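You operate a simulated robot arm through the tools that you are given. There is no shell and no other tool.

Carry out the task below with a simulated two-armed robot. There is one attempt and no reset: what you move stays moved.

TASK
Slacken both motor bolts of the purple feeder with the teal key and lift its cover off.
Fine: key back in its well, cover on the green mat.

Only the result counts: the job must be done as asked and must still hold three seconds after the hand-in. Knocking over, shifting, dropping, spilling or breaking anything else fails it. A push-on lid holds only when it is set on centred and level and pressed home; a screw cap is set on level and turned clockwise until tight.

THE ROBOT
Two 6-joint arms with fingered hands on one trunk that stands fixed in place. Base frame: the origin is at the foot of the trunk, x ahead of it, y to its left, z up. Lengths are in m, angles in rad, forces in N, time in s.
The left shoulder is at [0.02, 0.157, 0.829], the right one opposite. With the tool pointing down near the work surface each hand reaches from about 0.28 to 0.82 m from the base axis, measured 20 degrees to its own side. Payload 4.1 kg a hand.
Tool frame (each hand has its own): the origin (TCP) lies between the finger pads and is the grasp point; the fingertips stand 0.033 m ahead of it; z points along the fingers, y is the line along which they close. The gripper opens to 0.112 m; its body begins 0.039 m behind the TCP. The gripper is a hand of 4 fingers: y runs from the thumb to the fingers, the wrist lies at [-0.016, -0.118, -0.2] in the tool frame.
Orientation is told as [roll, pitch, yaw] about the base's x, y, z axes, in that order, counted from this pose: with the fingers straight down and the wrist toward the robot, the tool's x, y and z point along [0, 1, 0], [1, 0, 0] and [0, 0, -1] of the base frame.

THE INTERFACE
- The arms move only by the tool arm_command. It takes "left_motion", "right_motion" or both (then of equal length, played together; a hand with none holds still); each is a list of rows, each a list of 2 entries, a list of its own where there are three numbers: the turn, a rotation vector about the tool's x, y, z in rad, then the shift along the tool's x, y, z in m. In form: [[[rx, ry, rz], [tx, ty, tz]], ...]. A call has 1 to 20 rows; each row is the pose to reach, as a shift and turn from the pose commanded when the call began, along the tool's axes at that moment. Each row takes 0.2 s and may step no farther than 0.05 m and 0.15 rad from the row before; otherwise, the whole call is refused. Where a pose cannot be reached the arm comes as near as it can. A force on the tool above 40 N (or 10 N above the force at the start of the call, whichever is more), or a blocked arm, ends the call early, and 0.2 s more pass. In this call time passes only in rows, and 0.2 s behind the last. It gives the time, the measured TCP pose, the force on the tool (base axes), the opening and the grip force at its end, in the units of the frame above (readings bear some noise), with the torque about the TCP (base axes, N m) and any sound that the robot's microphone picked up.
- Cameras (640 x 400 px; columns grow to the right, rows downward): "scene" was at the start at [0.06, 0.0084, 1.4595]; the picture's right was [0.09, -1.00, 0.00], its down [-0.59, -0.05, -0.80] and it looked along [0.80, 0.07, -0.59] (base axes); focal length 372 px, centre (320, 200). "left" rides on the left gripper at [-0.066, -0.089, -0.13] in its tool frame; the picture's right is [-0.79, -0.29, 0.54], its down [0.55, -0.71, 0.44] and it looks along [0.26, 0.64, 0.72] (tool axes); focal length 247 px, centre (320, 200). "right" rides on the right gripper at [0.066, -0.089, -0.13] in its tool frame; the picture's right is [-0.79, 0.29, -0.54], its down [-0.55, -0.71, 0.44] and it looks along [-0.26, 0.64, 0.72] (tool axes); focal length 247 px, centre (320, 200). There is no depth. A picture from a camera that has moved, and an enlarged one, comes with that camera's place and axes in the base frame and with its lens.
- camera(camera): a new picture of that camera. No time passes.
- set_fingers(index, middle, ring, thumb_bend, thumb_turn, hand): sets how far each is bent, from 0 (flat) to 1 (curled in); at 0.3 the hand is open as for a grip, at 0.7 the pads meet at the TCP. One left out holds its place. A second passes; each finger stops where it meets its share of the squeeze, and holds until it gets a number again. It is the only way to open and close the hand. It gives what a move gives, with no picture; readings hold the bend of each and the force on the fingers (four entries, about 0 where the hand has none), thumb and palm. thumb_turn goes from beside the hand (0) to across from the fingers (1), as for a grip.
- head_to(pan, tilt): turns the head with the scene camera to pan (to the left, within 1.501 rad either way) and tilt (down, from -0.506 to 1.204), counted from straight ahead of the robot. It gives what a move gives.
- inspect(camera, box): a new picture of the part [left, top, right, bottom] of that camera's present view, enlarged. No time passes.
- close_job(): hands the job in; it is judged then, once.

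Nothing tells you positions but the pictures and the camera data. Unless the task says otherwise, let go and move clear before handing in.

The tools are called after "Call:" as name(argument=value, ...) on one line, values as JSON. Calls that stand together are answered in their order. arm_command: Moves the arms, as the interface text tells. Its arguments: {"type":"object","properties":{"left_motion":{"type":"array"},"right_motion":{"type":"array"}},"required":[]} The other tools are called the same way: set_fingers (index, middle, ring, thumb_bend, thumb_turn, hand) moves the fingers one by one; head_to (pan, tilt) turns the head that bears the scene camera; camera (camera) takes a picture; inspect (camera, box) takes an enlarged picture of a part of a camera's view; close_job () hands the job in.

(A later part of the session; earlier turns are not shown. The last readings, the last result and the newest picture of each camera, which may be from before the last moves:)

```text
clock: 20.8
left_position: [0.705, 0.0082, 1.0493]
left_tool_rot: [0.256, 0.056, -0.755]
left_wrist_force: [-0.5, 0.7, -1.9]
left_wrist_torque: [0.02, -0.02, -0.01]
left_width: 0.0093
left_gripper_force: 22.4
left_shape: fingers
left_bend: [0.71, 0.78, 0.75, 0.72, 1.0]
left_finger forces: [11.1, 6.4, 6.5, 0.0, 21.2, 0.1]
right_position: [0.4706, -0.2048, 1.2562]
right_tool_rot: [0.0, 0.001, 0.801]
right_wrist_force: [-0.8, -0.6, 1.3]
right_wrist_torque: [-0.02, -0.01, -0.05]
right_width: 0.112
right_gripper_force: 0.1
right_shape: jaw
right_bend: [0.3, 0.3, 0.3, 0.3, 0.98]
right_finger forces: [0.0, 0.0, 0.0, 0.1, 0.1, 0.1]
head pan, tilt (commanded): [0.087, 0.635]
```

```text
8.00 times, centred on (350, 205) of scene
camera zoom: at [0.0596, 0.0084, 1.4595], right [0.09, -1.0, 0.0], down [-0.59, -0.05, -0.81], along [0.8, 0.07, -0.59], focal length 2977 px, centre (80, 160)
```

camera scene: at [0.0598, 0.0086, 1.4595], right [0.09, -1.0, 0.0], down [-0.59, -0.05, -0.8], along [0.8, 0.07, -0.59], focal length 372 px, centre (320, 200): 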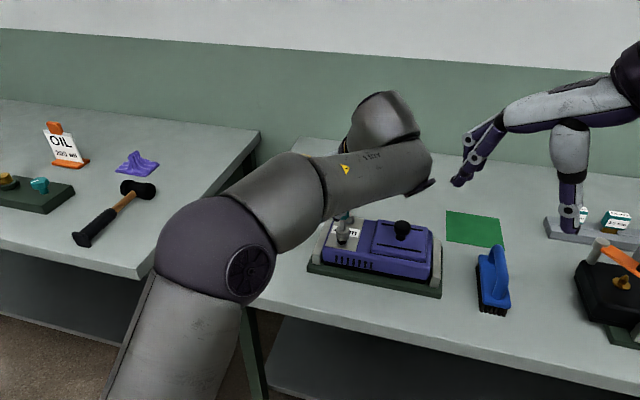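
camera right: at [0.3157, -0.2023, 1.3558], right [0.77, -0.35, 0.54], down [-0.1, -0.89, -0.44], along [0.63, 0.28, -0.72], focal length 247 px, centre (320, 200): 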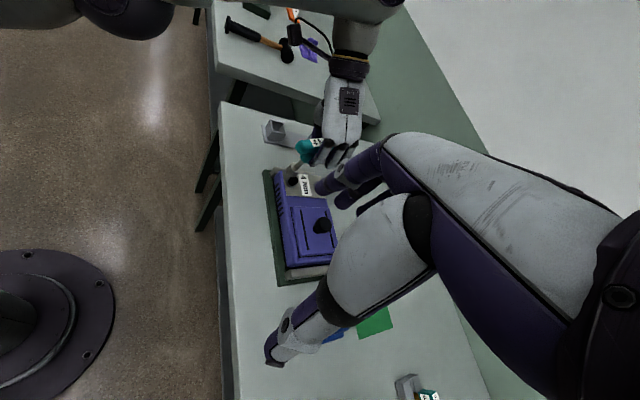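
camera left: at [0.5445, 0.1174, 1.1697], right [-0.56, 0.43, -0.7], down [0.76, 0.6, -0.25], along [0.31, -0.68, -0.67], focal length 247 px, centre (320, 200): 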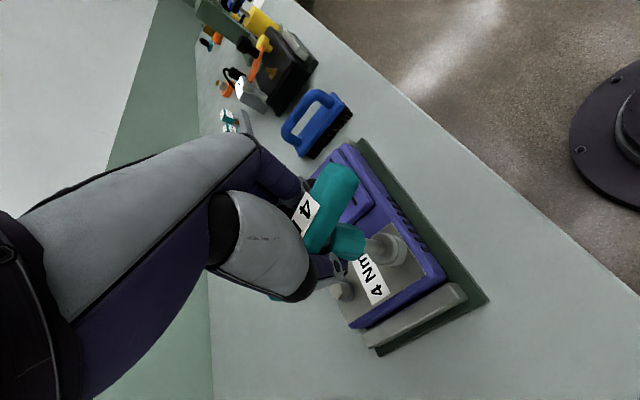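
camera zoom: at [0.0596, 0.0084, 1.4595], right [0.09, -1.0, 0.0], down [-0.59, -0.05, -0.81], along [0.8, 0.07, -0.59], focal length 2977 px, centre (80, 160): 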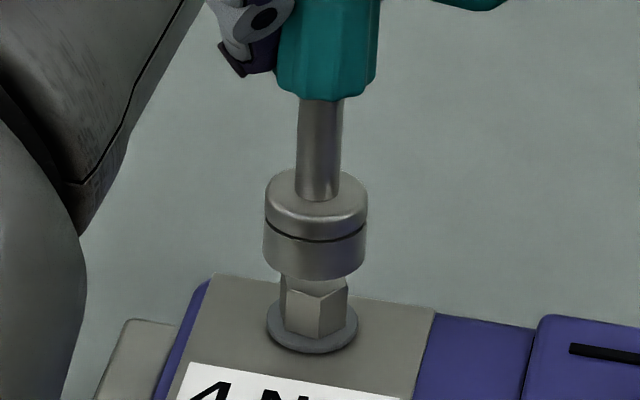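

Combining the views, the socket still lies about 3 mm short in x and 1 mm toward +y of the silver bolt. I shift by (+3, -1) mm and check in both views.

Call:
arm_command(left_motion=[[[0, 0, 0], [0.0013, 0.0029, 0.0002]]])

Call:
inspect(camera="right", box=[285, 165, 321, 192])

Call:
inspect(camera="scene", box=[336, 205, 364, 226])

```text
clock: 21.2
left_position: [0.7064, 0.0068, 1.0477]
left_tool_rot: [0.254, 0.057, -0.755]
left_wrist_force: [-0.2, 0.6, -0.9]
left_wrist_torque: [-0.02, -0.01, 0.01]
left_width: 0.0094
left_gripper_force: 22.6
left_shape: fingers
left_bend: [0.71, 0.78, 0.75, 0.72, 1.0]
left_finger forces: [11.2, 6.4, 6.5, 0.0, 21.2, 0.0]
right_position: [0.4711, -0.2049, 1.2558]
right_tool_rot: [0.001, 0.0, 0.801]
right_wrist_force: [0.3, 0.4, 0.3]
right_wrist_torque: [0.0, 0.0, -0.01]
right_width: 0.1119
right_gripper_force: 0.2
right_shape: jaw
right_bend: [0.3, 0.3, 0.3, 0.3, 0.98]
right_finger forces: [0.1, 0.1, 0.0, 0.1, 0.1, 0.0]
head pan, tilt (commanded): [0.087, 0.635]
```

```text
14.81 times, centred on (303, 178) of right
camera zoom: at [0.3617, -0.2232, 1.3856], right [0.77, -0.35, 0.54], down [-0.1, -0.89, -0.44], along [0.63, 0.28, -0.72], focal length 3659 px, centre (572, 518)
```

zoom: 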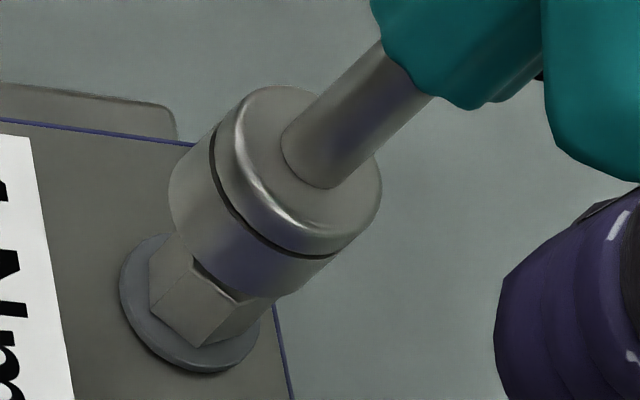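

```text
16.00 times, centred on (350, 216) of scene
camera zoom: at [0.0601, 0.0084, 1.4595], right [0.09, -1.0, 0.0], down [-0.59, -0.05, -0.8], along [0.8, 0.07, -0.59], focal length 5953 px, centre (-160, -48)
```

zoom: 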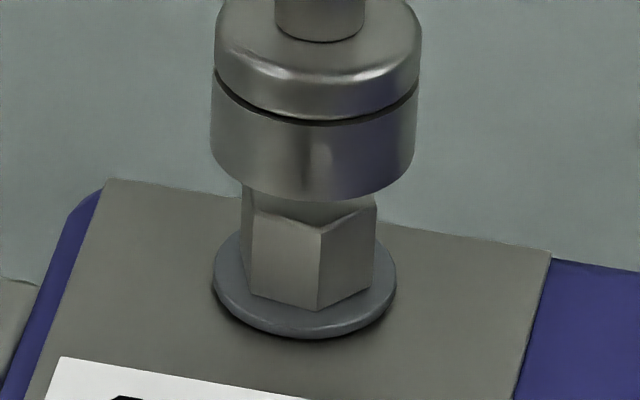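

The views disagree on the x offset, so I move the right hand to look more from the side (along +y), which shows x directly.

Call:
arm_command(right_motion=[[[0, 0, -0.125], [-0.0188, 0.0296, 0.0065]], [[0, 0, -0.25], [-0.0375, 0.0593, 0.0129]], [[0, 0, -0.375], [-0.0563, 0.0889, 0.0194]], [[0, 0, -0.499], [-0.075, 0.1185, 0.0258]]])

Call:
camera(camera="right")

Call:
inspect(camera="right", box=[262, 190, 322, 230])

```text
clock: 22.2
left_position: [0.7063, 0.0069, 1.047]
left_tool_rot: [0.256, 0.057, -0.753]
left_wrist_force: [1.7, 0.0, -2.8]
left_wrist_torque: [0.0, 0.02, 0.02]
left_width: 0.0093
left_gripper_force: 22.4
left_shape: fingers
left_bend: [0.71, 0.78, 0.75, 0.72, 1.0]
left_finger forces: [11.1, 6.4, 6.4, 0.0, 20.9, 0.0]
right_position: [0.541, -0.1827, 1.196]
right_tool_rot: [0.003, 0.001, 1.231]
right_wrist_force: [-0.2, 1.0, -0.5]
right_wrist_torque: [-0.02, 0.05, 0.04]
right_width: 0.1121
right_gripper_force: 0.1
right_shape: jaw
right_bend: [0.3, 0.3, 0.3, 0.3, 0.98]
right_finger forces: [0.0, 0.0, 0.0, 0.1, 0.1, 0.0]
right hand out of reach, approached as far as the arm can: row 2, 3, 4
head pan, tilt (commanded): [0.087, 0.635]
```

```text
taken
camera right: at [0.4498, -0.2431, 1.3257], right [0.84, 0.01, 0.54], down [0.28, -0.85, -0.44], along [0.46, 0.52, -0.72], focal length 247 px, centre (320, 200)
```

right: 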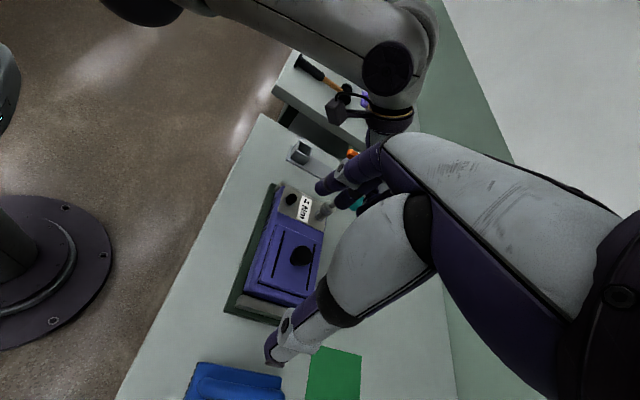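

```text
10.00 times, centred on (292, 210) of right
camera zoom: at [0.4498, -0.2431, 1.3257], right [0.84, 0.01, 0.54], down [0.28, -0.85, -0.44], along [0.46, 0.52, -0.72], focal length 2470 px, centre (600, 100)
```

zoom: 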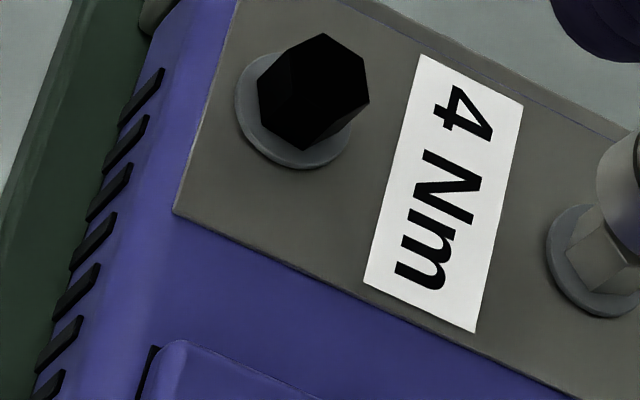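

Call:
inspect(camera="right", box=[304, 190, 344, 225])

Call:
inspect(camera="scene", box=[336, 205, 364, 226])

```text
11.43 times, centred on (324, 208) of right
camera zoom: at [0.4498, -0.2431, 1.3257], right [0.84, 0.01, 0.54], down [0.28, -0.85, -0.44], along [0.46, 0.52, -0.72], focal length 2823 px, centre (274, 114)
```

zoom: 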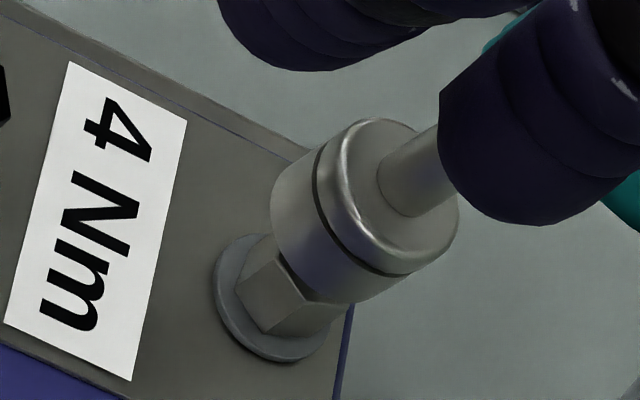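

```text
16.00 times, centred on (350, 216) of scene
camera zoom: at [0.0609, 0.0085, 1.4594], right [0.09, -1.0, 0.0], down [-0.59, -0.05, -0.8], along [0.8, 0.07, -0.59], focal length 5953 px, centre (-160, -48)
```

zoom: 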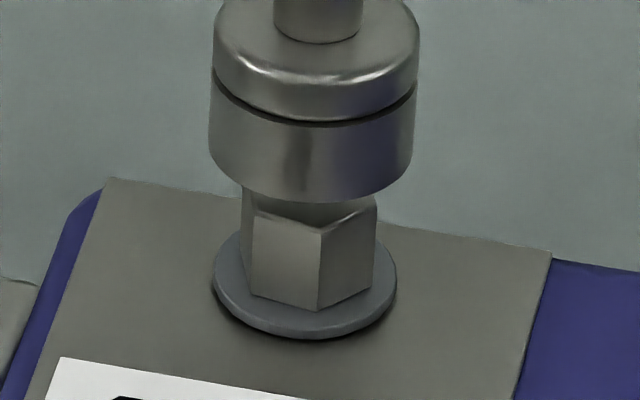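

Both right-camera positions agree that the socket is about 3.7 mm short in x. I correct that and come a bit lower, then check again.

Call:
arm_command(left_motion=[[[0, 0, 0], [0.0014, 0.003, 0.0044]]])

Call:
inspect(camera="right", box=[304, 190, 344, 225])

Call:
inspect(camera="scene", box=[336, 205, 364, 226])

```text
clock: 22.6
left_position: [0.7071, 0.008, 1.0417]
left_tool_rot: [0.254, 0.057, -0.755]
left_wrist_force: [0.5, -0.6, -1.2]
left_wrist_torque: [0.05, 0.01, -0.02]
left_width: 0.0094
left_gripper_force: 22.5
left_shape: fingers
left_bend: [0.71, 0.78, 0.75, 0.72, 1.0]
left_finger forces: [11.1, 6.3, 6.5, 0.1, 20.9, 0.0]
left hand out of reach, approached as far as the arm can: row 1
right_position: [0.5414, -0.1807, 1.1969]
right_tool_rot: [0.0, 0.0, 1.229]
right_wrist_force: [-0.8, -0.1, 0.0]
right_wrist_torque: [0.01, 0.0, 0.0]
right_width: 0.1117
right_gripper_force: 0.1
right_shape: jaw
right_bend: [0.3, 0.3, 0.3, 0.3, 0.98]
right_finger forces: [0.0, 0.0, 0.1, 0.1, 0.0, 0.0]
head pan, tilt (commanded): [0.087, 0.635]
```

```text
11.43 times, centred on (324, 208) of right
camera zoom: at [0.4486, -0.2431, 1.3266], right [0.84, 0.0, 0.54], down [0.28, -0.85, -0.44], along [0.46, 0.52, -0.72], focal length 2823 px, centre (274, 114)
```

zoom: 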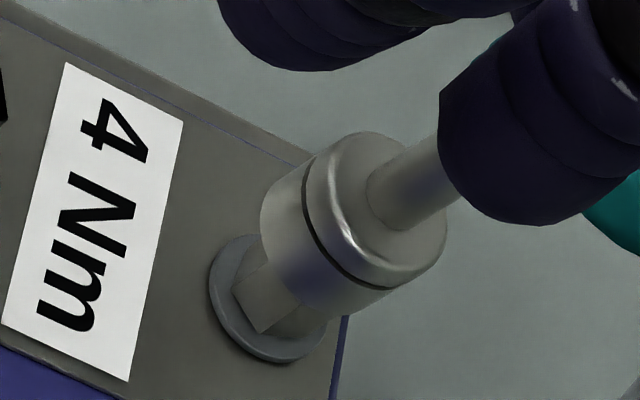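

```text
16.00 times, centred on (350, 216) of scene
camera zoom: at [0.06, 0.0084, 1.4595], right [0.09, -1.0, 0.0], down [-0.59, -0.05, -0.8], along [0.8, 0.07, -0.59], focal length 5953 px, centre (-160, -48)
```

zoom: 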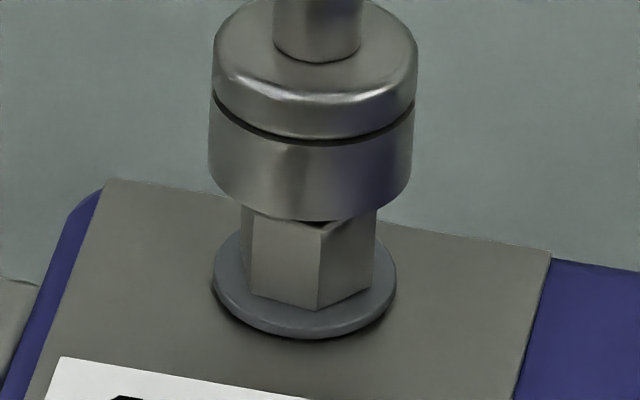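

Reach is the limit at this height; it improves as I go lower. I step down and forward together.

Call:
arm_command(left_motion=[[[0, 0, 0], [-0.0005, 0.0009, 0.003]], [[0, 0, 0], [0, 0.0019, 0.0051]]])

Call:
inspect(camera="right", box=[304, 190, 344, 225])

Call:
inspect(camera="scene", box=[336, 205, 364, 226])

```text
clock: 23.2
left_position: [0.7097, 0.0067, 1.0375]
left_tool_rot: [0.255, 0.057, -0.753]
left_wrist_force: [-0.2, -0.6, -1.4]
left_wrist_torque: [0.04, 0.0, -0.01]
left_width: 0.0096
left_gripper_force: 22.0
left_shape: fingers
left_bend: [0.71, 0.78, 0.75, 0.72, 1.0]
left_finger forces: [11.0, 6.3, 6.4, 0.1, 20.8, 0.0]
right_position: [0.5393, -0.1815, 1.1977]
right_tool_rot: [0.001, 0.0, 1.227]
right_wrist_force: [-0.4, 0.0, -0.1]
right_wrist_torque: [-0.03, -0.01, -0.04]
right_width: 0.1119
right_gripper_force: 0.1
right_shape: jaw
right_bend: [0.3, 0.3, 0.3, 0.3, 0.98]
right_finger forces: [0.0, 0.1, 0.0, 0.2, 0.0, 0.0]
head pan, tilt (commanded): [0.087, 0.635]
```

```text
11.43 times, centred on (324, 208) of right
camera zoom: at [0.4486, -0.2432, 1.3267], right [0.84, 0.0, 0.54], down [0.28, -0.85, -0.44], along [0.46, 0.52, -0.72], focal length 2823 px, centre (274, 114)
```

zoom: 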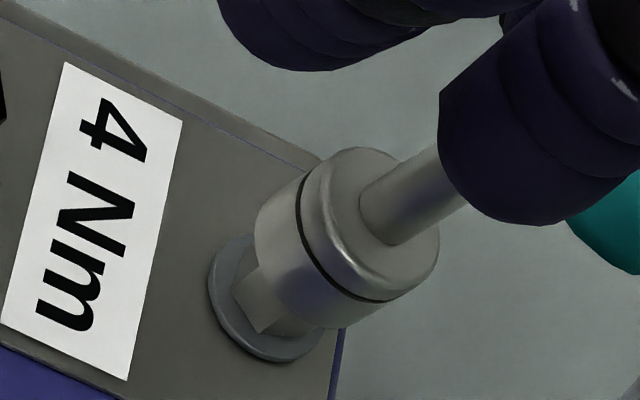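

```text
16.00 times, centred on (350, 216) of scene
camera zoom: at [0.0601, 0.0083, 1.4595], right [0.09, -1.0, 0.0], down [-0.59, -0.05, -0.8], along [0.8, 0.07, -0.59], focal length 5953 px, centre (-160, -48)
```

zoom: 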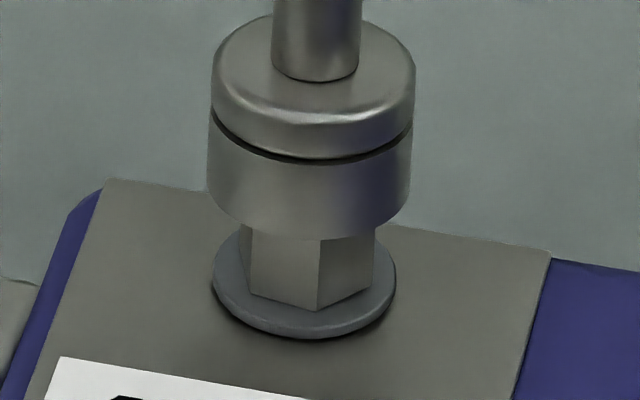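

The socket is now well centred on the silver bolt in both views, about 3 mm above it. I lower to contact.

Call:
arm_command(left_motion=[[[0, 0, 0], [-0.0005, 0.0001, 0.0019]], [[0, 0, 0], [-0.001, 0.0002, 0.0037]]])

Call:
inspect(camera="scene", box=[336, 205, 364, 226])

```text
clock: 23.8
left_position: [0.7105, 0.0072, 1.0355]
left_tool_rot: [0.257, 0.051, -0.752]
left_wrist_force: [-0.1, 1.0, 9.6]
left_wrist_torque: [0.02, 0.03, 0.01]
left_width: 0.0094
left_gripper_force: 20.1
left_shape: fingers
left_bend: [0.71, 0.78, 0.75, 0.72, 1.0]
left_finger forces: [10.8, 5.2, 5.4, 0.0, 19.2, 0.0]
right_position: [0.5403, -0.1806, 1.1975]
right_tool_rot: [0.001, -0.001, 1.229]
right_wrist_force: [0.4, 0.9, 0.1]
right_wrist_torque: [0.03, 0.02, -0.03]
right_width: 0.1119
right_gripper_force: 0.0
right_shape: jaw
right_bend: [0.3, 0.3, 0.3, 0.3, 0.98]
right_finger forces: [0.0, 0.0, 0.0, 0.0, 0.0, 0.0]
head pan, tilt (commanded): [0.087, 0.635]
```

```text
16.00 times, centred on (350, 216) of scene
camera zoom: at [0.0598, 0.0084, 1.4595], right [0.09, -1.0, 0.0], down [-0.59, -0.05, -0.8], along [0.8, 0.07, -0.59], focal length 5953 px, centre (-160, -48)
```

zoom: 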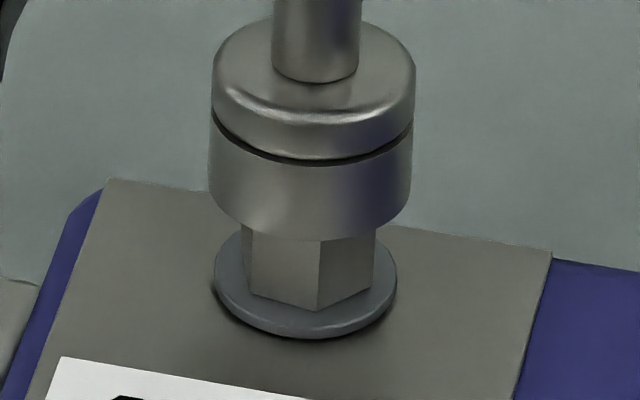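

Contact on the silver bolt (about 10 N). I turn counter-clockwise about the key axis and watch the torque and the bolt head.

Call:
arm_command(left_motion=[[[0.0254, -0.0051, -0.0966], [-0.0001, -0.0014, 0.0001]], [[0.0507, -0.0102, -0.1932], [-0.0004, -0.0027, 0.0001]]])

Call:
inspect(camera="scene", box=[336, 205, 364, 226])

```text
clock: 24.4
left_position: [0.7082, 0.0087, 1.035]
left_tool_rot: [0.256, 0.054, -0.551]
left_wrist_force: [0.1, 1.6, 14.8]
left_wrist_torque: [0.02, -0.14, 0.0]
left_width: 0.0088
left_gripper_force: 20.9
left_shape: fingers
left_bend: [0.71, 0.79, 0.75, 0.72, 1.0]
left_finger forces: [11.9, 4.2, 4.9, 0.0, 20.4, 0.0]
right_position: [0.5394, -0.1807, 1.1963]
right_tool_rot: [0.001, 0.001, 1.231]
right_wrist_force: [-0.8, 0.1, 0.4]
right_wrist_torque: [-0.01, -0.02, -0.02]
right_width: 0.1119
right_gripper_force: 0.1
right_shape: jaw
right_bend: [0.3, 0.3, 0.3, 0.3, 0.98]
right_finger forces: [0.0, 0.0, 0.0, 0.0, 0.0, 0.0]
head pan, tilt (commanded): [0.087, 0.635]
```

```text
16.00 times, centred on (350, 216) of scene
camera zoom: at [0.0597, 0.0085, 1.4595], right [0.09, -1.0, 0.0], down [-0.59, -0.05, -0.81], along [0.8, 0.07, -0.59], focal length 5953 px, centre (-160, -48)
```

zoom: 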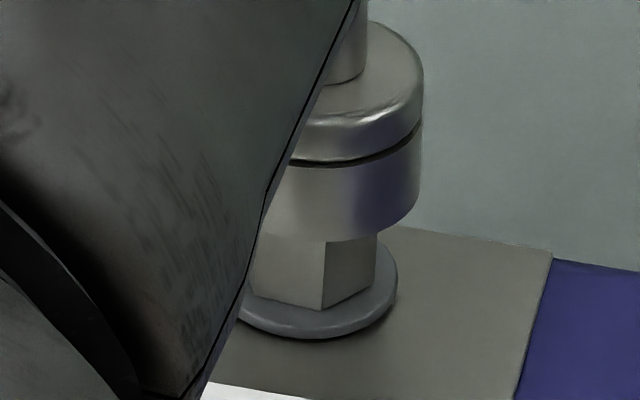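

Call:
inspect(camera="right", box=[304, 190, 344, 225])

Call:
camera(camera="right")

Call:
camera(camera="left")

```text
11.43 times, centred on (324, 208) of right
camera zoom: at [0.4483, -0.243, 1.3269], right [0.84, 0.0, 0.54], down [0.28, -0.85, -0.44], along [0.46, 0.52, -0.72], focal length 2823 px, centre (274, 114)
```

zoom: 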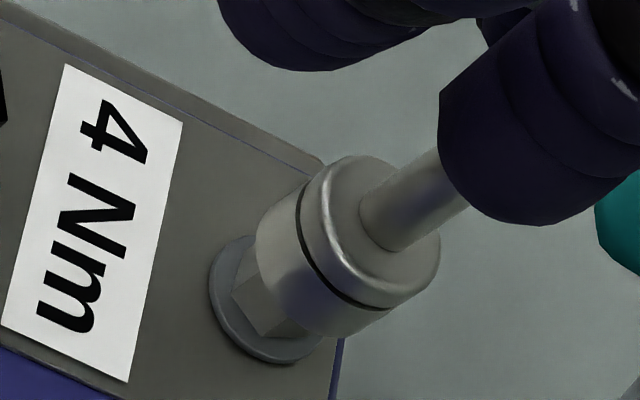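

```text
taken
camera right: at [0.4483, -0.243, 1.3269], right [0.84, 0.0, 0.54], down [0.28, -0.85, -0.44], along [0.46, 0.52, -0.72], focal length 247 px, centre (320, 200)
```

right: 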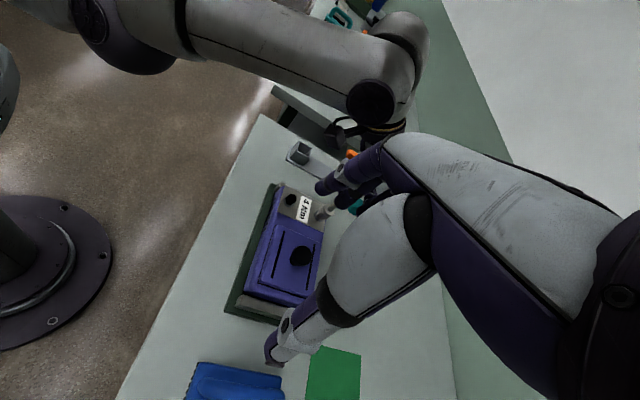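

```text
taken
camera left: at [0.5862, -0.0296, 1.1492], right [-0.61, -0.37, -0.71], down [-0.28, 0.93, -0.24], along [0.74, 0.05, -0.67], focal length 247 px, centre (320, 200)
```

left: 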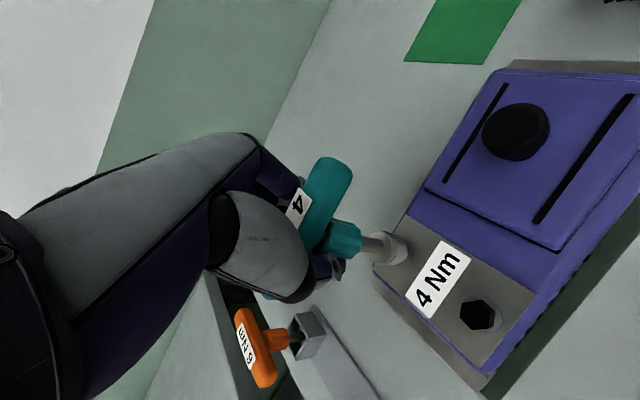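

The silver head barely moved: here the socket is just sitting on top with its hex out of line, and the contact came about 5 mm lower than on the black bolt, so my centring needs a better reference. I lift off and step back to see the silver bolt unobstructed.

Call:
arm_command(left_motion=[[[0, 0, 0], [0.0025, -0.0006, -0.0097]], [[0, 0, 0], [-0.005, -0.02, -0.025]], [[0, 0, 0], [-0.0126, -0.05, -0.035]], [[0, 0, 0], [-0.0252, -0.085, -0.045]]])

Call:
inspect(camera="scene", box=[338, 208, 362, 224])

Call:
inspect(camera="right", box=[304, 194, 340, 220])

Call:
inspect(camera="right", box=[272, 184, 308, 210])

Call:
camera(camera="scene")

```text
clock: 25.4
left_position: [0.6713, 0.0054, 1.1022]
left_tool_rot: [0.255, 0.059, -0.553]
left_wrist_force: [0.6, -0.4, -1.8]
left_wrist_torque: [-0.02, -0.03, 0.01]
left_width: 0.009
left_gripper_force: 21.8
left_shape: fingers
left_bend: [0.71, 0.78, 0.75, 0.72, 1.0]
left_finger forces: [10.6, 6.4, 6.2, 0.1, 20.5, 0.0]
left hand out of reach, approached as far as the arm can: row 2, 3, 4
right_position: [0.5413, -0.1817, 1.1958]
right_tool_rot: [0.001, 0.0, 1.229]
right_wrist_force: [-0.4, 0.2, 0.0]
right_wrist_torque: [0.0, 0.01, -0.01]
right_width: 0.1116
right_gripper_force: 0.0
right_shape: jaw
right_bend: [0.3, 0.3, 0.3, 0.3, 0.98]
right_finger forces: [0.0, 0.1, 0.0, 0.0, 0.0, 0.0]
head pan, tilt (commanded): [0.087, 0.635]
```

```text
16.00 times, centred on (350, 216) of scene
camera zoom: at [0.0604, 0.0084, 1.4594], right [0.09, -1.0, 0.0], down [-0.59, -0.05, -0.8], along [0.8, 0.07, -0.59], focal length 5953 px, centre (-160, -56)
```

zoom: 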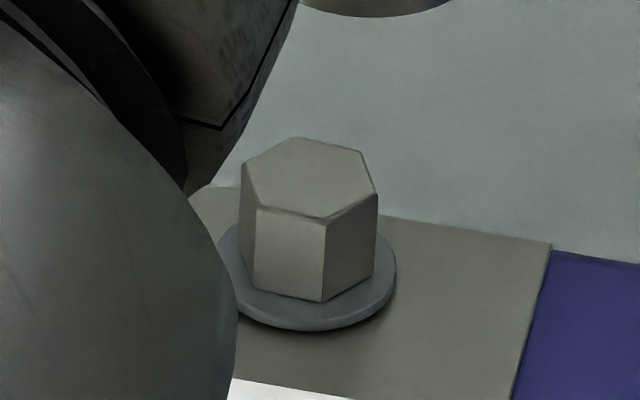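

```text
15.38 times, centred on (322, 207) of right
camera zoom: at [0.4489, -0.2431, 1.3266], right [0.84, 0.0, 0.54], down [0.28, -0.85, -0.44], along [0.46, 0.52, -0.72], focal length 3800 px, centre (289, 92)
```

zoom: 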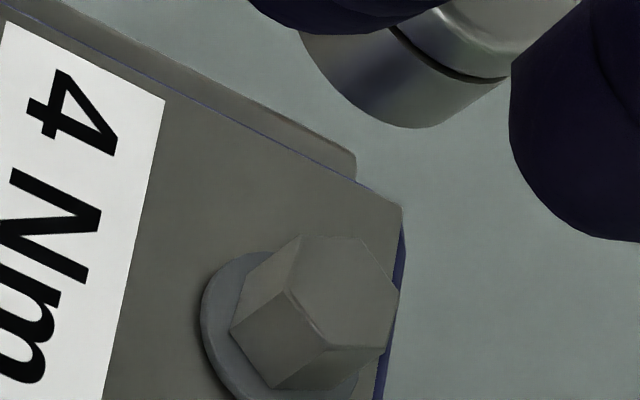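

```text
15.38 times, centred on (290, 197) of right
camera zoom: at [0.4489, -0.2431, 1.3266], right [0.84, 0.0, 0.54], down [0.28, -0.85, -0.44], along [0.46, 0.52, -0.72], focal length 3800 px, centre (782, 246)
```

zoom: 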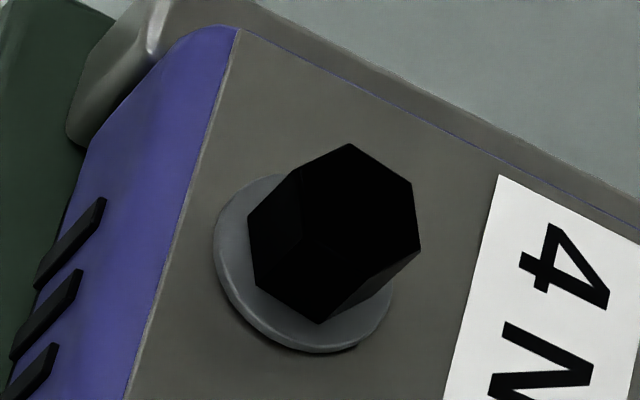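

```text
taken
camera scene: at [0.0604, 0.0084, 1.4594], right [0.09, -1.0, 0.0], down [-0.59, -0.05, -0.8], along [0.8, 0.07, -0.59], focal length 372 px, centre (320, 200)
```

scene: 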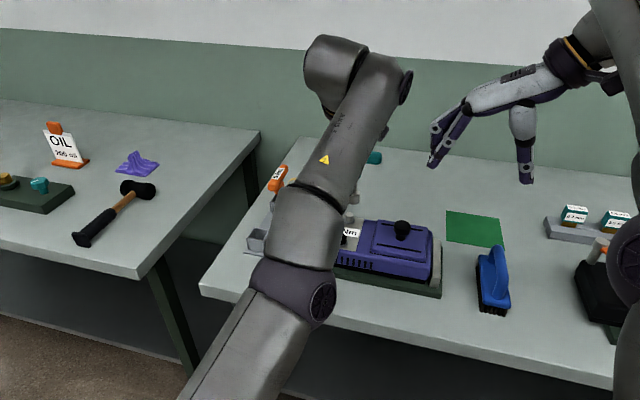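

The silver bolt stands upright and level with the black one, and I found that the key axis now lies 1.6 cm robot-side of the TCP (not 0.9), so my last turn dragged the socket sideways. I go back over the silver bolt with the corrected offset, at yaw -0.85 to leave turning room.

Call:
arm_command(left_motion=[[[-0.0252, 0.0059, 0.0966], [-0.0062, 0.0063, 0.0342]], [[-0.0504, 0.0118, 0.1932], [-0.0029, 0.0172, 0.0468]], [[-0.0748, 0.0175, 0.2869], [0.0013, 0.0289, 0.0566]], [[-0.0748, 0.0175, 0.2869], [0.0044, 0.0364, 0.0622]]])

Call:
inspect(camera="right", box=[304, 190, 344, 225])

Call:
inspect(camera="scene", box=[336, 205, 364, 226])

```text
clock: 26.4
left_position: [0.7013, 0.0051, 1.0463]
left_tool_rot: [0.257, 0.059, -0.852]
left_wrist_force: [-0.6, -0.4, -1.7]
left_wrist_torque: [0.01, -0.02, -0.02]
left_width: 0.0089
left_gripper_force: 21.8
left_shape: fingers
left_bend: [0.71, 0.78, 0.75, 0.72, 1.0]
left_finger forces: [10.5, 6.2, 6.1, 0.0, 20.3, 0.0]
left hand out of reach, approached as far as the arm can: row 1, 2, 4
right_position: [0.5414, -0.1823, 1.1959]
right_tool_rot: [0.0, 0.002, 1.228]
right_wrist_force: [0.4, -0.5, 0.1]
right_wrist_torque: [-0.02, 0.03, 0.0]
right_width: 0.112
right_gripper_force: 0.0
right_shape: jaw
right_bend: [0.3, 0.3, 0.3, 0.3, 0.98]
right_finger forces: [0.0, 0.0, 0.0, 0.0, 0.0, 0.1]
head pan, tilt (commanded): [0.087, 0.635]
```

```text
11.43 times, centred on (324, 208) of right
camera zoom: at [0.4486, -0.2432, 1.3267], right [0.84, 0.0, 0.54], down [0.28, -0.85, -0.44], along [0.46, 0.52, -0.72], focal length 2823 px, centre (274, 114)
```

zoom: 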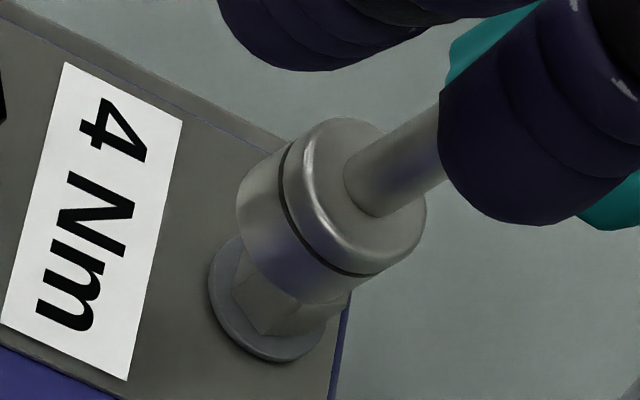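

```text
16.00 times, centred on (350, 216) of scene
camera zoom: at [0.0601, 0.0084, 1.4595], right [0.09, -1.0, 0.0], down [-0.59, -0.05, -0.8], along [0.8, 0.07, -0.59], focal length 5953 px, centre (-160, -48)
```

zoom: 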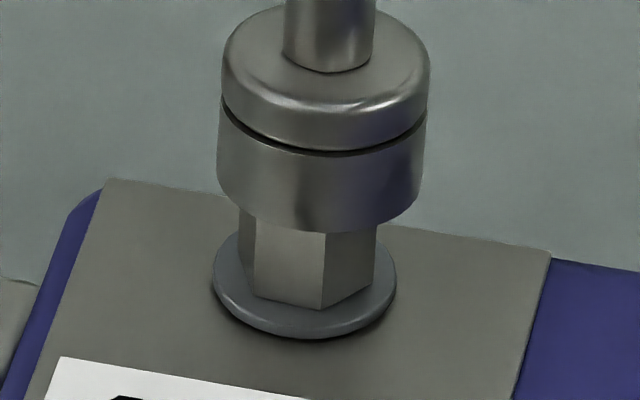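

The wrist runs out of reach at this yaw, so I use yaw -0.75 where I had a good centring, lower to contact, and will try a short, properly centred turn.

Call:
arm_command(left_motion=[[[0.0127, -0.003, -0.0483], [0.0005, 0.0012, 0.0052]], [[0.0259, -0.006, -0.0985], [0.005, 0.0048, 0.0101]], [[0.0259, -0.006, -0.0985], [0.0045, 0.0049, 0.0122]]])

Call:
inspect(camera="right", box=[304, 190, 344, 225])

Call:
inspect(camera="scene", box=[336, 205, 364, 226])

```text
clock: 27.2
left_position: [0.7103, 0.008, 1.0362]
left_tool_rot: [0.259, 0.056, -0.748]
left_wrist_force: [-0.6, 0.8, 4.6]
left_wrist_torque: [0.08, -0.01, -0.01]
left_width: 0.009
left_gripper_force: 20.6
left_shape: fingers
left_bend: [0.71, 0.78, 0.75, 0.72, 1.0]
left_finger forces: [10.1, 5.6, 5.9, 0.1, 19.1, 0.1]
right_position: [0.5413, -0.182, 1.1966]
right_tool_rot: [-0.001, -0.001, 1.229]
right_wrist_force: [-0.2, 0.3, -0.6]
right_wrist_torque: [-0.01, 0.0, 0.04]
right_width: 0.1118
right_gripper_force: 0.0
right_shape: jaw
right_bend: [0.3, 0.3, 0.3, 0.3, 0.98]
right_finger forces: [0.1, 0.0, 0.0, 0.0, 0.0, 0.1]
head pan, tilt (commanded): [0.087, 0.635]
```

```text
11.43 times, centred on (324, 208) of right
camera zoom: at [0.4485, -0.2431, 1.3268], right [0.84, 0.0, 0.54], down [0.28, -0.85, -0.44], along [0.46, 0.52, -0.72], focal length 2823 px, centre (274, 114)
```

zoom: 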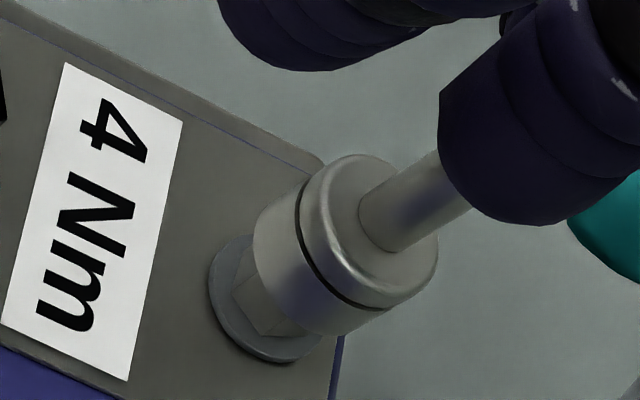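

```text
16.00 times, centred on (350, 216) of scene
camera zoom: at [0.0599, 0.0084, 1.4595], right [0.09, -1.0, 0.0], down [-0.59, -0.05, -0.8], along [0.8, 0.07, -0.59], focal length 5953 px, centre (-160, -48)
```

zoom: 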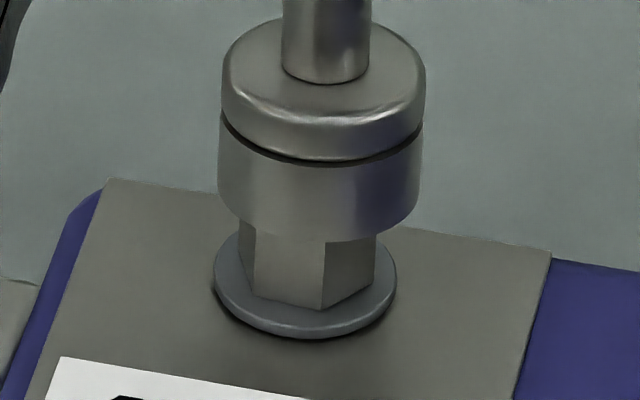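

Contact again, about 1.2 mm off toward -y. I hop 1.2 mm over, press lightly and make a 0.25 rad test turn about the true key axis.

Call:
arm_command(left_motion=[[[0, 0, 0], [0.0011, -0.0009, -0.0009]], [[0, 0, 0], [0.0005, -0.0007, 0.0013]], [[0.0256, -0.0056, -0.0966], [0.0012, -0.0024, 0.0015]], [[0.0511, -0.0112, -0.1932], [0.0014, -0.0041, 0.0017]], [[0.0639, -0.014, -0.2415], [0.0015, -0.005, 0.0018]]])

Call:
inspect(camera="right", box=[304, 190, 344, 225])

Call:
inspect(camera="scene", box=[336, 205, 364, 226])

```text
clock: 28.4
left_position: [0.7075, 0.0121, 1.0351]
left_tool_rot: [0.256, 0.057, -0.498]
left_wrist_force: [0.9, -0.4, 8.5]
left_wrist_torque: [-0.1, -0.09, 0.03]
left_width: 0.0083
left_gripper_force: 19.4
left_shape: fingers
left_bend: [0.71, 0.79, 0.75, 0.73, 1.0]
left_finger forces: [10.7, 4.9, 5.8, 0.1, 18.3, 0.0]
right_position: [0.5407, -0.1813, 1.1974]
right_tool_rot: [0.001, 0.0, 1.231]
right_wrist_force: [0.4, 0.0, -0.9]
right_wrist_torque: [-0.01, 0.02, -0.03]
right_width: 0.1119
right_gripper_force: 0.0
right_shape: jaw
right_bend: [0.3, 0.3, 0.3, 0.3, 0.98]
right_finger forces: [0.1, 0.0, 0.1, 0.1, 0.0, 0.0]
head pan, tilt (commanded): [0.087, 0.635]
```

```text
11.43 times, centred on (324, 208) of right
camera zoom: at [0.4484, -0.2431, 1.3268], right [0.84, 0.0, 0.54], down [0.28, -0.85, -0.44], along [0.46, 0.52, -0.72], focal length 2823 px, centre (274, 114)
```

zoom: 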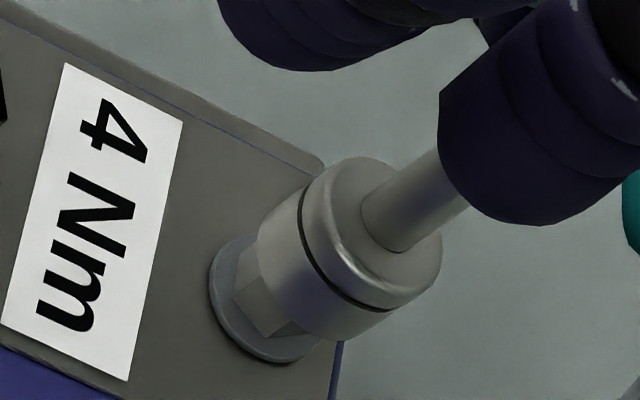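

```text
16.00 times, centred on (350, 216) of scene
camera zoom: at [0.0598, 0.0084, 1.4595], right [0.09, -1.0, 0.0], down [-0.59, -0.05, -0.8], along [0.8, 0.07, -0.59], focal length 5953 px, centre (-160, -48)
```

zoom: 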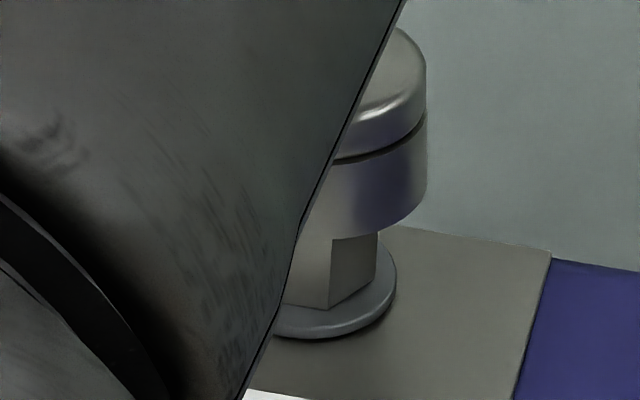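

The head follows only partly (about 5° for 14° of turn), so on this bolt the hex is not engaged; from the black bolt I reckon it lines up with the hand near yaw -1.12. The grip has also eased, so I first re-tighten the fingers.

Call:
set_fingers(hand="left", index=0.9, middle=0.9, ring=0.9, thumb_bend=0.9)

Call:
inspect(camera="right", box=[304, 190, 344, 225])

Call:
inspect(camera="left", box=[280, 150, 440, 270])

```text
clock: 29.4
left_position: [0.7078, 0.0112, 1.0337]
left_tool_rot: [0.256, 0.062, -0.495]
left_wrist_force: [0.1, 0.6, -1.5]
left_wrist_torque: [0.02, -0.01, 0.03]
left_width: 0.0062
left_gripper_force: 30.7
left_shape: fingers
left_bend: [0.78, 0.82, 0.77, 0.79, 1.0]
left_finger forces: [13.1, 10.6, 9.1, 0.0, 28.7, 0.0]
right_position: [0.5396, -0.181, 1.1968]
right_tool_rot: [-0.001, 0.0, 1.229]
right_wrist_force: [-0.4, -0.1, 0.1]
right_wrist_torque: [0.03, -0.01, -0.03]
right_width: 0.1118
right_gripper_force: 0.1
right_shape: jaw
right_bend: [0.3, 0.3, 0.3, 0.3, 0.98]
right_finger forces: [0.0, 0.1, 0.0, 0.1, 0.0, 0.0]
head pan, tilt (commanded): [0.087, 0.635]
```

```text
11.43 times, centred on (324, 208) of right
camera zoom: at [0.4486, -0.2431, 1.3267], right [0.84, 0.0, 0.54], down [0.28, -0.85, -0.44], along [0.46, 0.52, -0.72], focal length 2823 px, centre (274, 114)
```

zoom: 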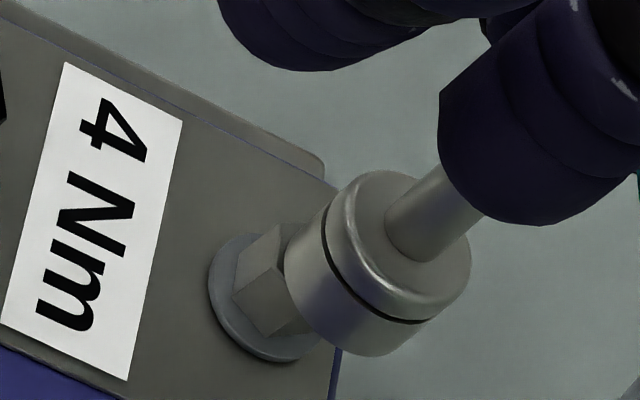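

```text
3.33 times, centred on (360, 210) of left
camera zoom: at [0.5889, -0.034, 1.1484], right [-0.59, -0.4, -0.7], down [-0.33, 0.91, -0.24], along [0.74, 0.09, -0.67], focal length 823 px, centre (187, 167)
```

zoom: 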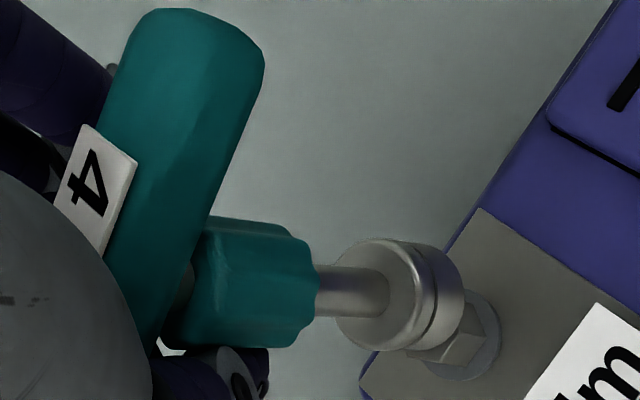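

Tightening squeezed the key askew, so this grip is no good. I'll take the key back to its well and regrasp it properly (bar up in the palm). First I lift clear, bring it back toward the well, and return the right hand to its earlier viewing spot.

Call:
arm_command(left_motion=[[[0, 0, 0], [0.0004, -0.01, -0.02]], [[-0.0253, 0.0062, 0.0966], [0.0094, -0.0474, -0.0412]], [[-0.0505, 0.0124, 0.1931], [0.0219, -0.0933, -0.0504]], [[-0.0758, 0.0186, 0.2897], [0.036, -0.1409, -0.0488]], [[-0.0948, 0.0233, 0.3621], [0.0481, -0.1682, -0.0449]]], right_motion=[[[0, 0, 0.0858], [0.0215, -0.0082, -0.0057]], [[0, 0, 0.1716], [0.043, -0.0164, -0.0114]], [[0, 0, 0.2574], [0.0646, -0.0245, -0.0172]], [[0, 0, 0.3432], [0.0861, -0.0327, -0.0229]], [[0, 0, 0.429], [0.1076, -0.0409, -0.0286]]])

Call:
camera(camera="scene")

Call:
camera(camera="right")

Call:
inspect(camera="left", box=[280, 140, 440, 270])

```text
clock: 30.6
left_position: [0.6475, 0.1013, 1.1606]
left_tool_rot: [0.256, 0.063, -0.834]
left_wrist_force: [0.4, -0.2, -1.4]
left_wrist_torque: [-0.02, 0.0, 0.04]
left_width: 0.0062
left_gripper_force: 30.9
left_shape: fingers
left_bend: [0.78, 0.82, 0.77, 0.79, 1.0]
left_finger forces: [12.9, 10.9, 9.0, 0.0, 28.8, 0.1]
left hand out of reach, approached as far as the arm can: row 2, 3, 4, 5
right_position: [0.4261, -0.1828, 1.2251]
right_tool_rot: [-0.001, 0.002, 0.796]
right_wrist_force: [0.1, 1.0, 0.3]
right_wrist_torque: [-0.04, 0.04, -0.05]
right_width: 0.1118
right_gripper_force: 0.1
right_shape: jaw
right_bend: [0.3, 0.3, 0.3, 0.3, 0.98]
right_finger forces: [0.0, 0.0, 0.0, 0.0, 0.1, 0.1]
head pan, tilt (commanded): [0.087, 0.635]
```

```text
taken
camera scene: at [0.0604, 0.0087, 1.4594], right [0.09, -1.0, 0.0], down [-0.59, -0.05, -0.8], along [0.8, 0.07, -0.59], focal length 372 px, centre (320, 200)
```

scene: 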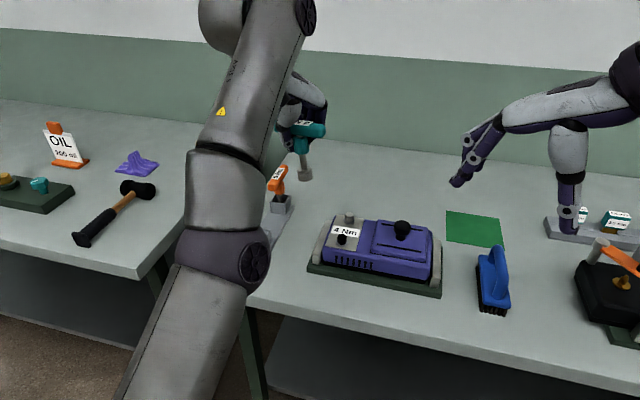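

```text
taken
camera right: at [0.316, -0.2004, 1.3552], right [0.77, -0.35, 0.54], down [-0.1, -0.89, -0.43], along [0.63, 0.28, -0.72], focal length 247 px, centre (320, 200)
```

right: 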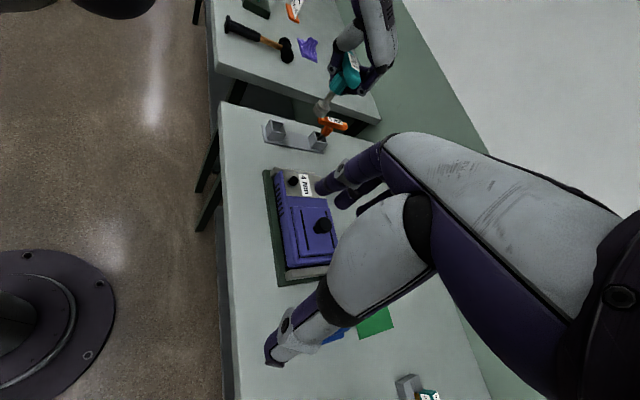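

```text
3.08 times, centred on (360, 205) of left
camera zoom: at [0.5204, 0.0969, 1.2748], right [-0.69, -0.18, -0.7], down [-0.01, 0.97, -0.24], along [0.72, -0.16, -0.67], focal length 760 px, centre (197, 185)
```

zoom: 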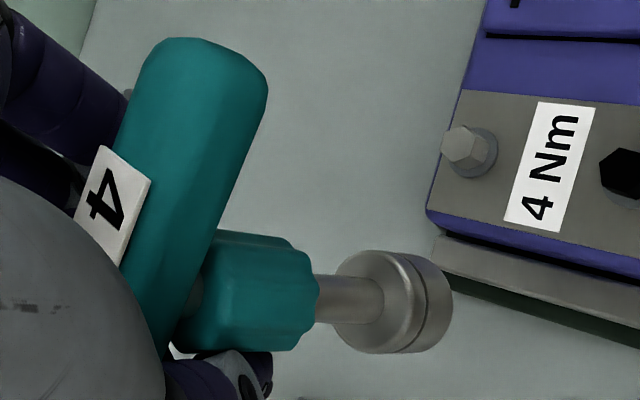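

The hand ended a bit higher and farther than asked but clear of everything. I measure the key's lean again from three views.

Call:
inspect(camera="scene", box=[270, 110, 340, 190])

Call:
inspect(camera="right", box=[300, 40, 380, 120])

```text
5.00 times, centred on (305, 150) of scene
camera zoom: at [0.0604, 0.0087, 1.4594], right [0.09, -1.0, 0.0], down [-0.59, -0.05, -0.8], along [0.8, 0.07, -0.59], focal length 1860 px, centre (395, 450)
```

zoom: 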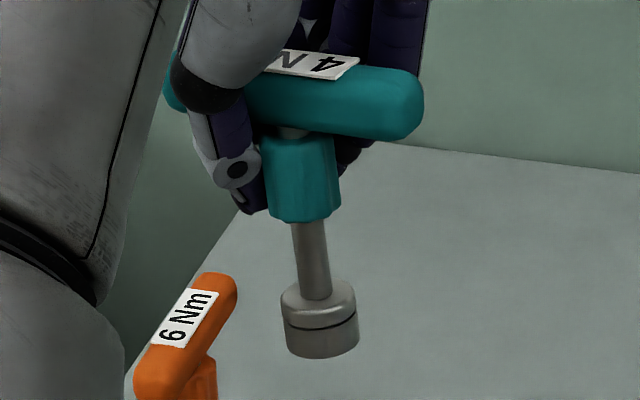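

```text
5.00 times, centred on (340, 80) of right
camera zoom: at [0.316, -0.2004, 1.3552], right [0.77, -0.35, 0.54], down [-0.1, -0.89, -0.43], along [0.63, 0.28, -0.72], focal length 1235 px, centre (220, 800)
```

zoom: 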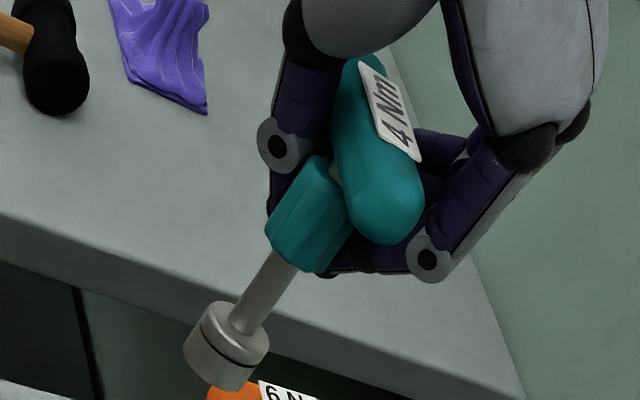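

The key leans (+0.05, -0.07) at its foot and its bar now sits at about yaw 1.48 with the hand at -0.83. I level it again and start back toward the well.

Call:
arm_command(left_motion=[[[0.0422, 0.0057, 0.0107], [-0.0059, -0.0186, 0.0204]], [[0.0843, 0.0113, 0.0213], [-0.0118, -0.0371, 0.0408]]])

Call:
inspect(camera="scene", box=[250, 120, 330, 250])

Call:
inspect(camera="right", box=[250, 60, 370, 150])

```text
clock: 31.2
left_position: [0.6418, 0.1311, 1.1456]
left_tool_rot: [0.269, 0.148, -0.871]
left_wrist_force: [0.9, 0.5, -1.0]
left_wrist_torque: [0.01, -0.02, 0.02]
left_width: 0.0061
left_gripper_force: 30.4
left_shape: fingers
left_bend: [0.78, 0.82, 0.77, 0.79, 1.0]
left_finger forces: [13.0, 10.6, 9.1, 0.1, 28.6, 0.1]
left hand out of reach, approached as far as the arm can: row 1, 2
right_position: [0.4269, -0.1821, 1.2255]
right_tool_rot: [-0.001, 0.002, 0.799]
right_wrist_force: [-0.4, -0.2, -1.0]
right_wrist_torque: [-0.02, 0.04, 0.02]
right_width: 0.1118
right_gripper_force: 0.2
right_shape: jaw
right_bend: [0.3, 0.3, 0.3, 0.3, 0.98]
right_finger forces: [0.0, 0.0, 0.0, 0.0, 0.0, 0.1]
head pan, tilt (commanded): [0.087, 0.635]
```

```text
3.08 times, centred on (290, 185) of scene
camera zoom: at [0.0602, 0.0082, 1.4594], right [0.09, -1.0, 0.0], down [-0.59, -0.05, -0.8], along [0.8, 0.07, -0.59], focal length 1145 px, centre (412, 246)
```

zoom: 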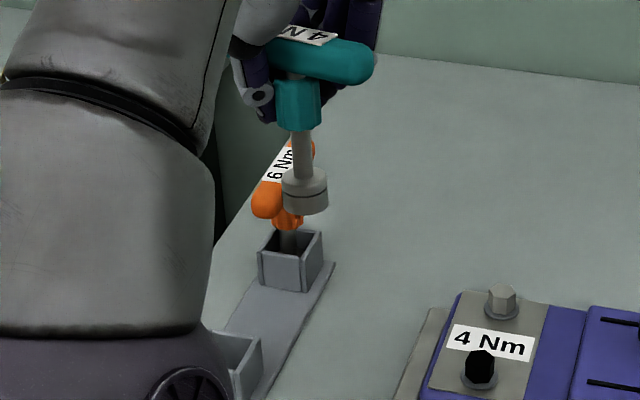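

```text
4.44 times, centred on (310, 105) of right
camera zoom: at [0.316, -0.201, 1.3554], right [0.77, -0.35, 0.54], down [-0.1, -0.89, -0.44], along [0.63, 0.28, -0.72], focal length 1098 px, centre (364, 622)
```

zoom: 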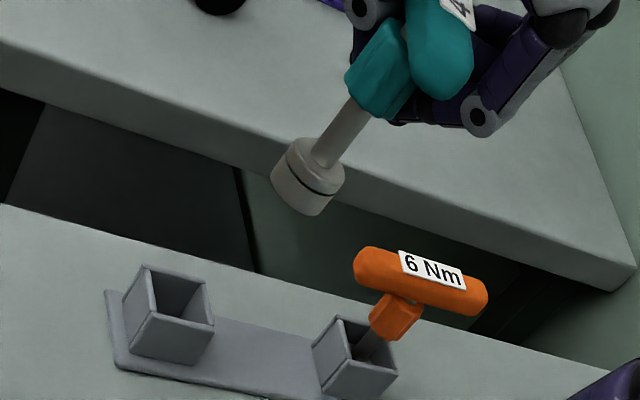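

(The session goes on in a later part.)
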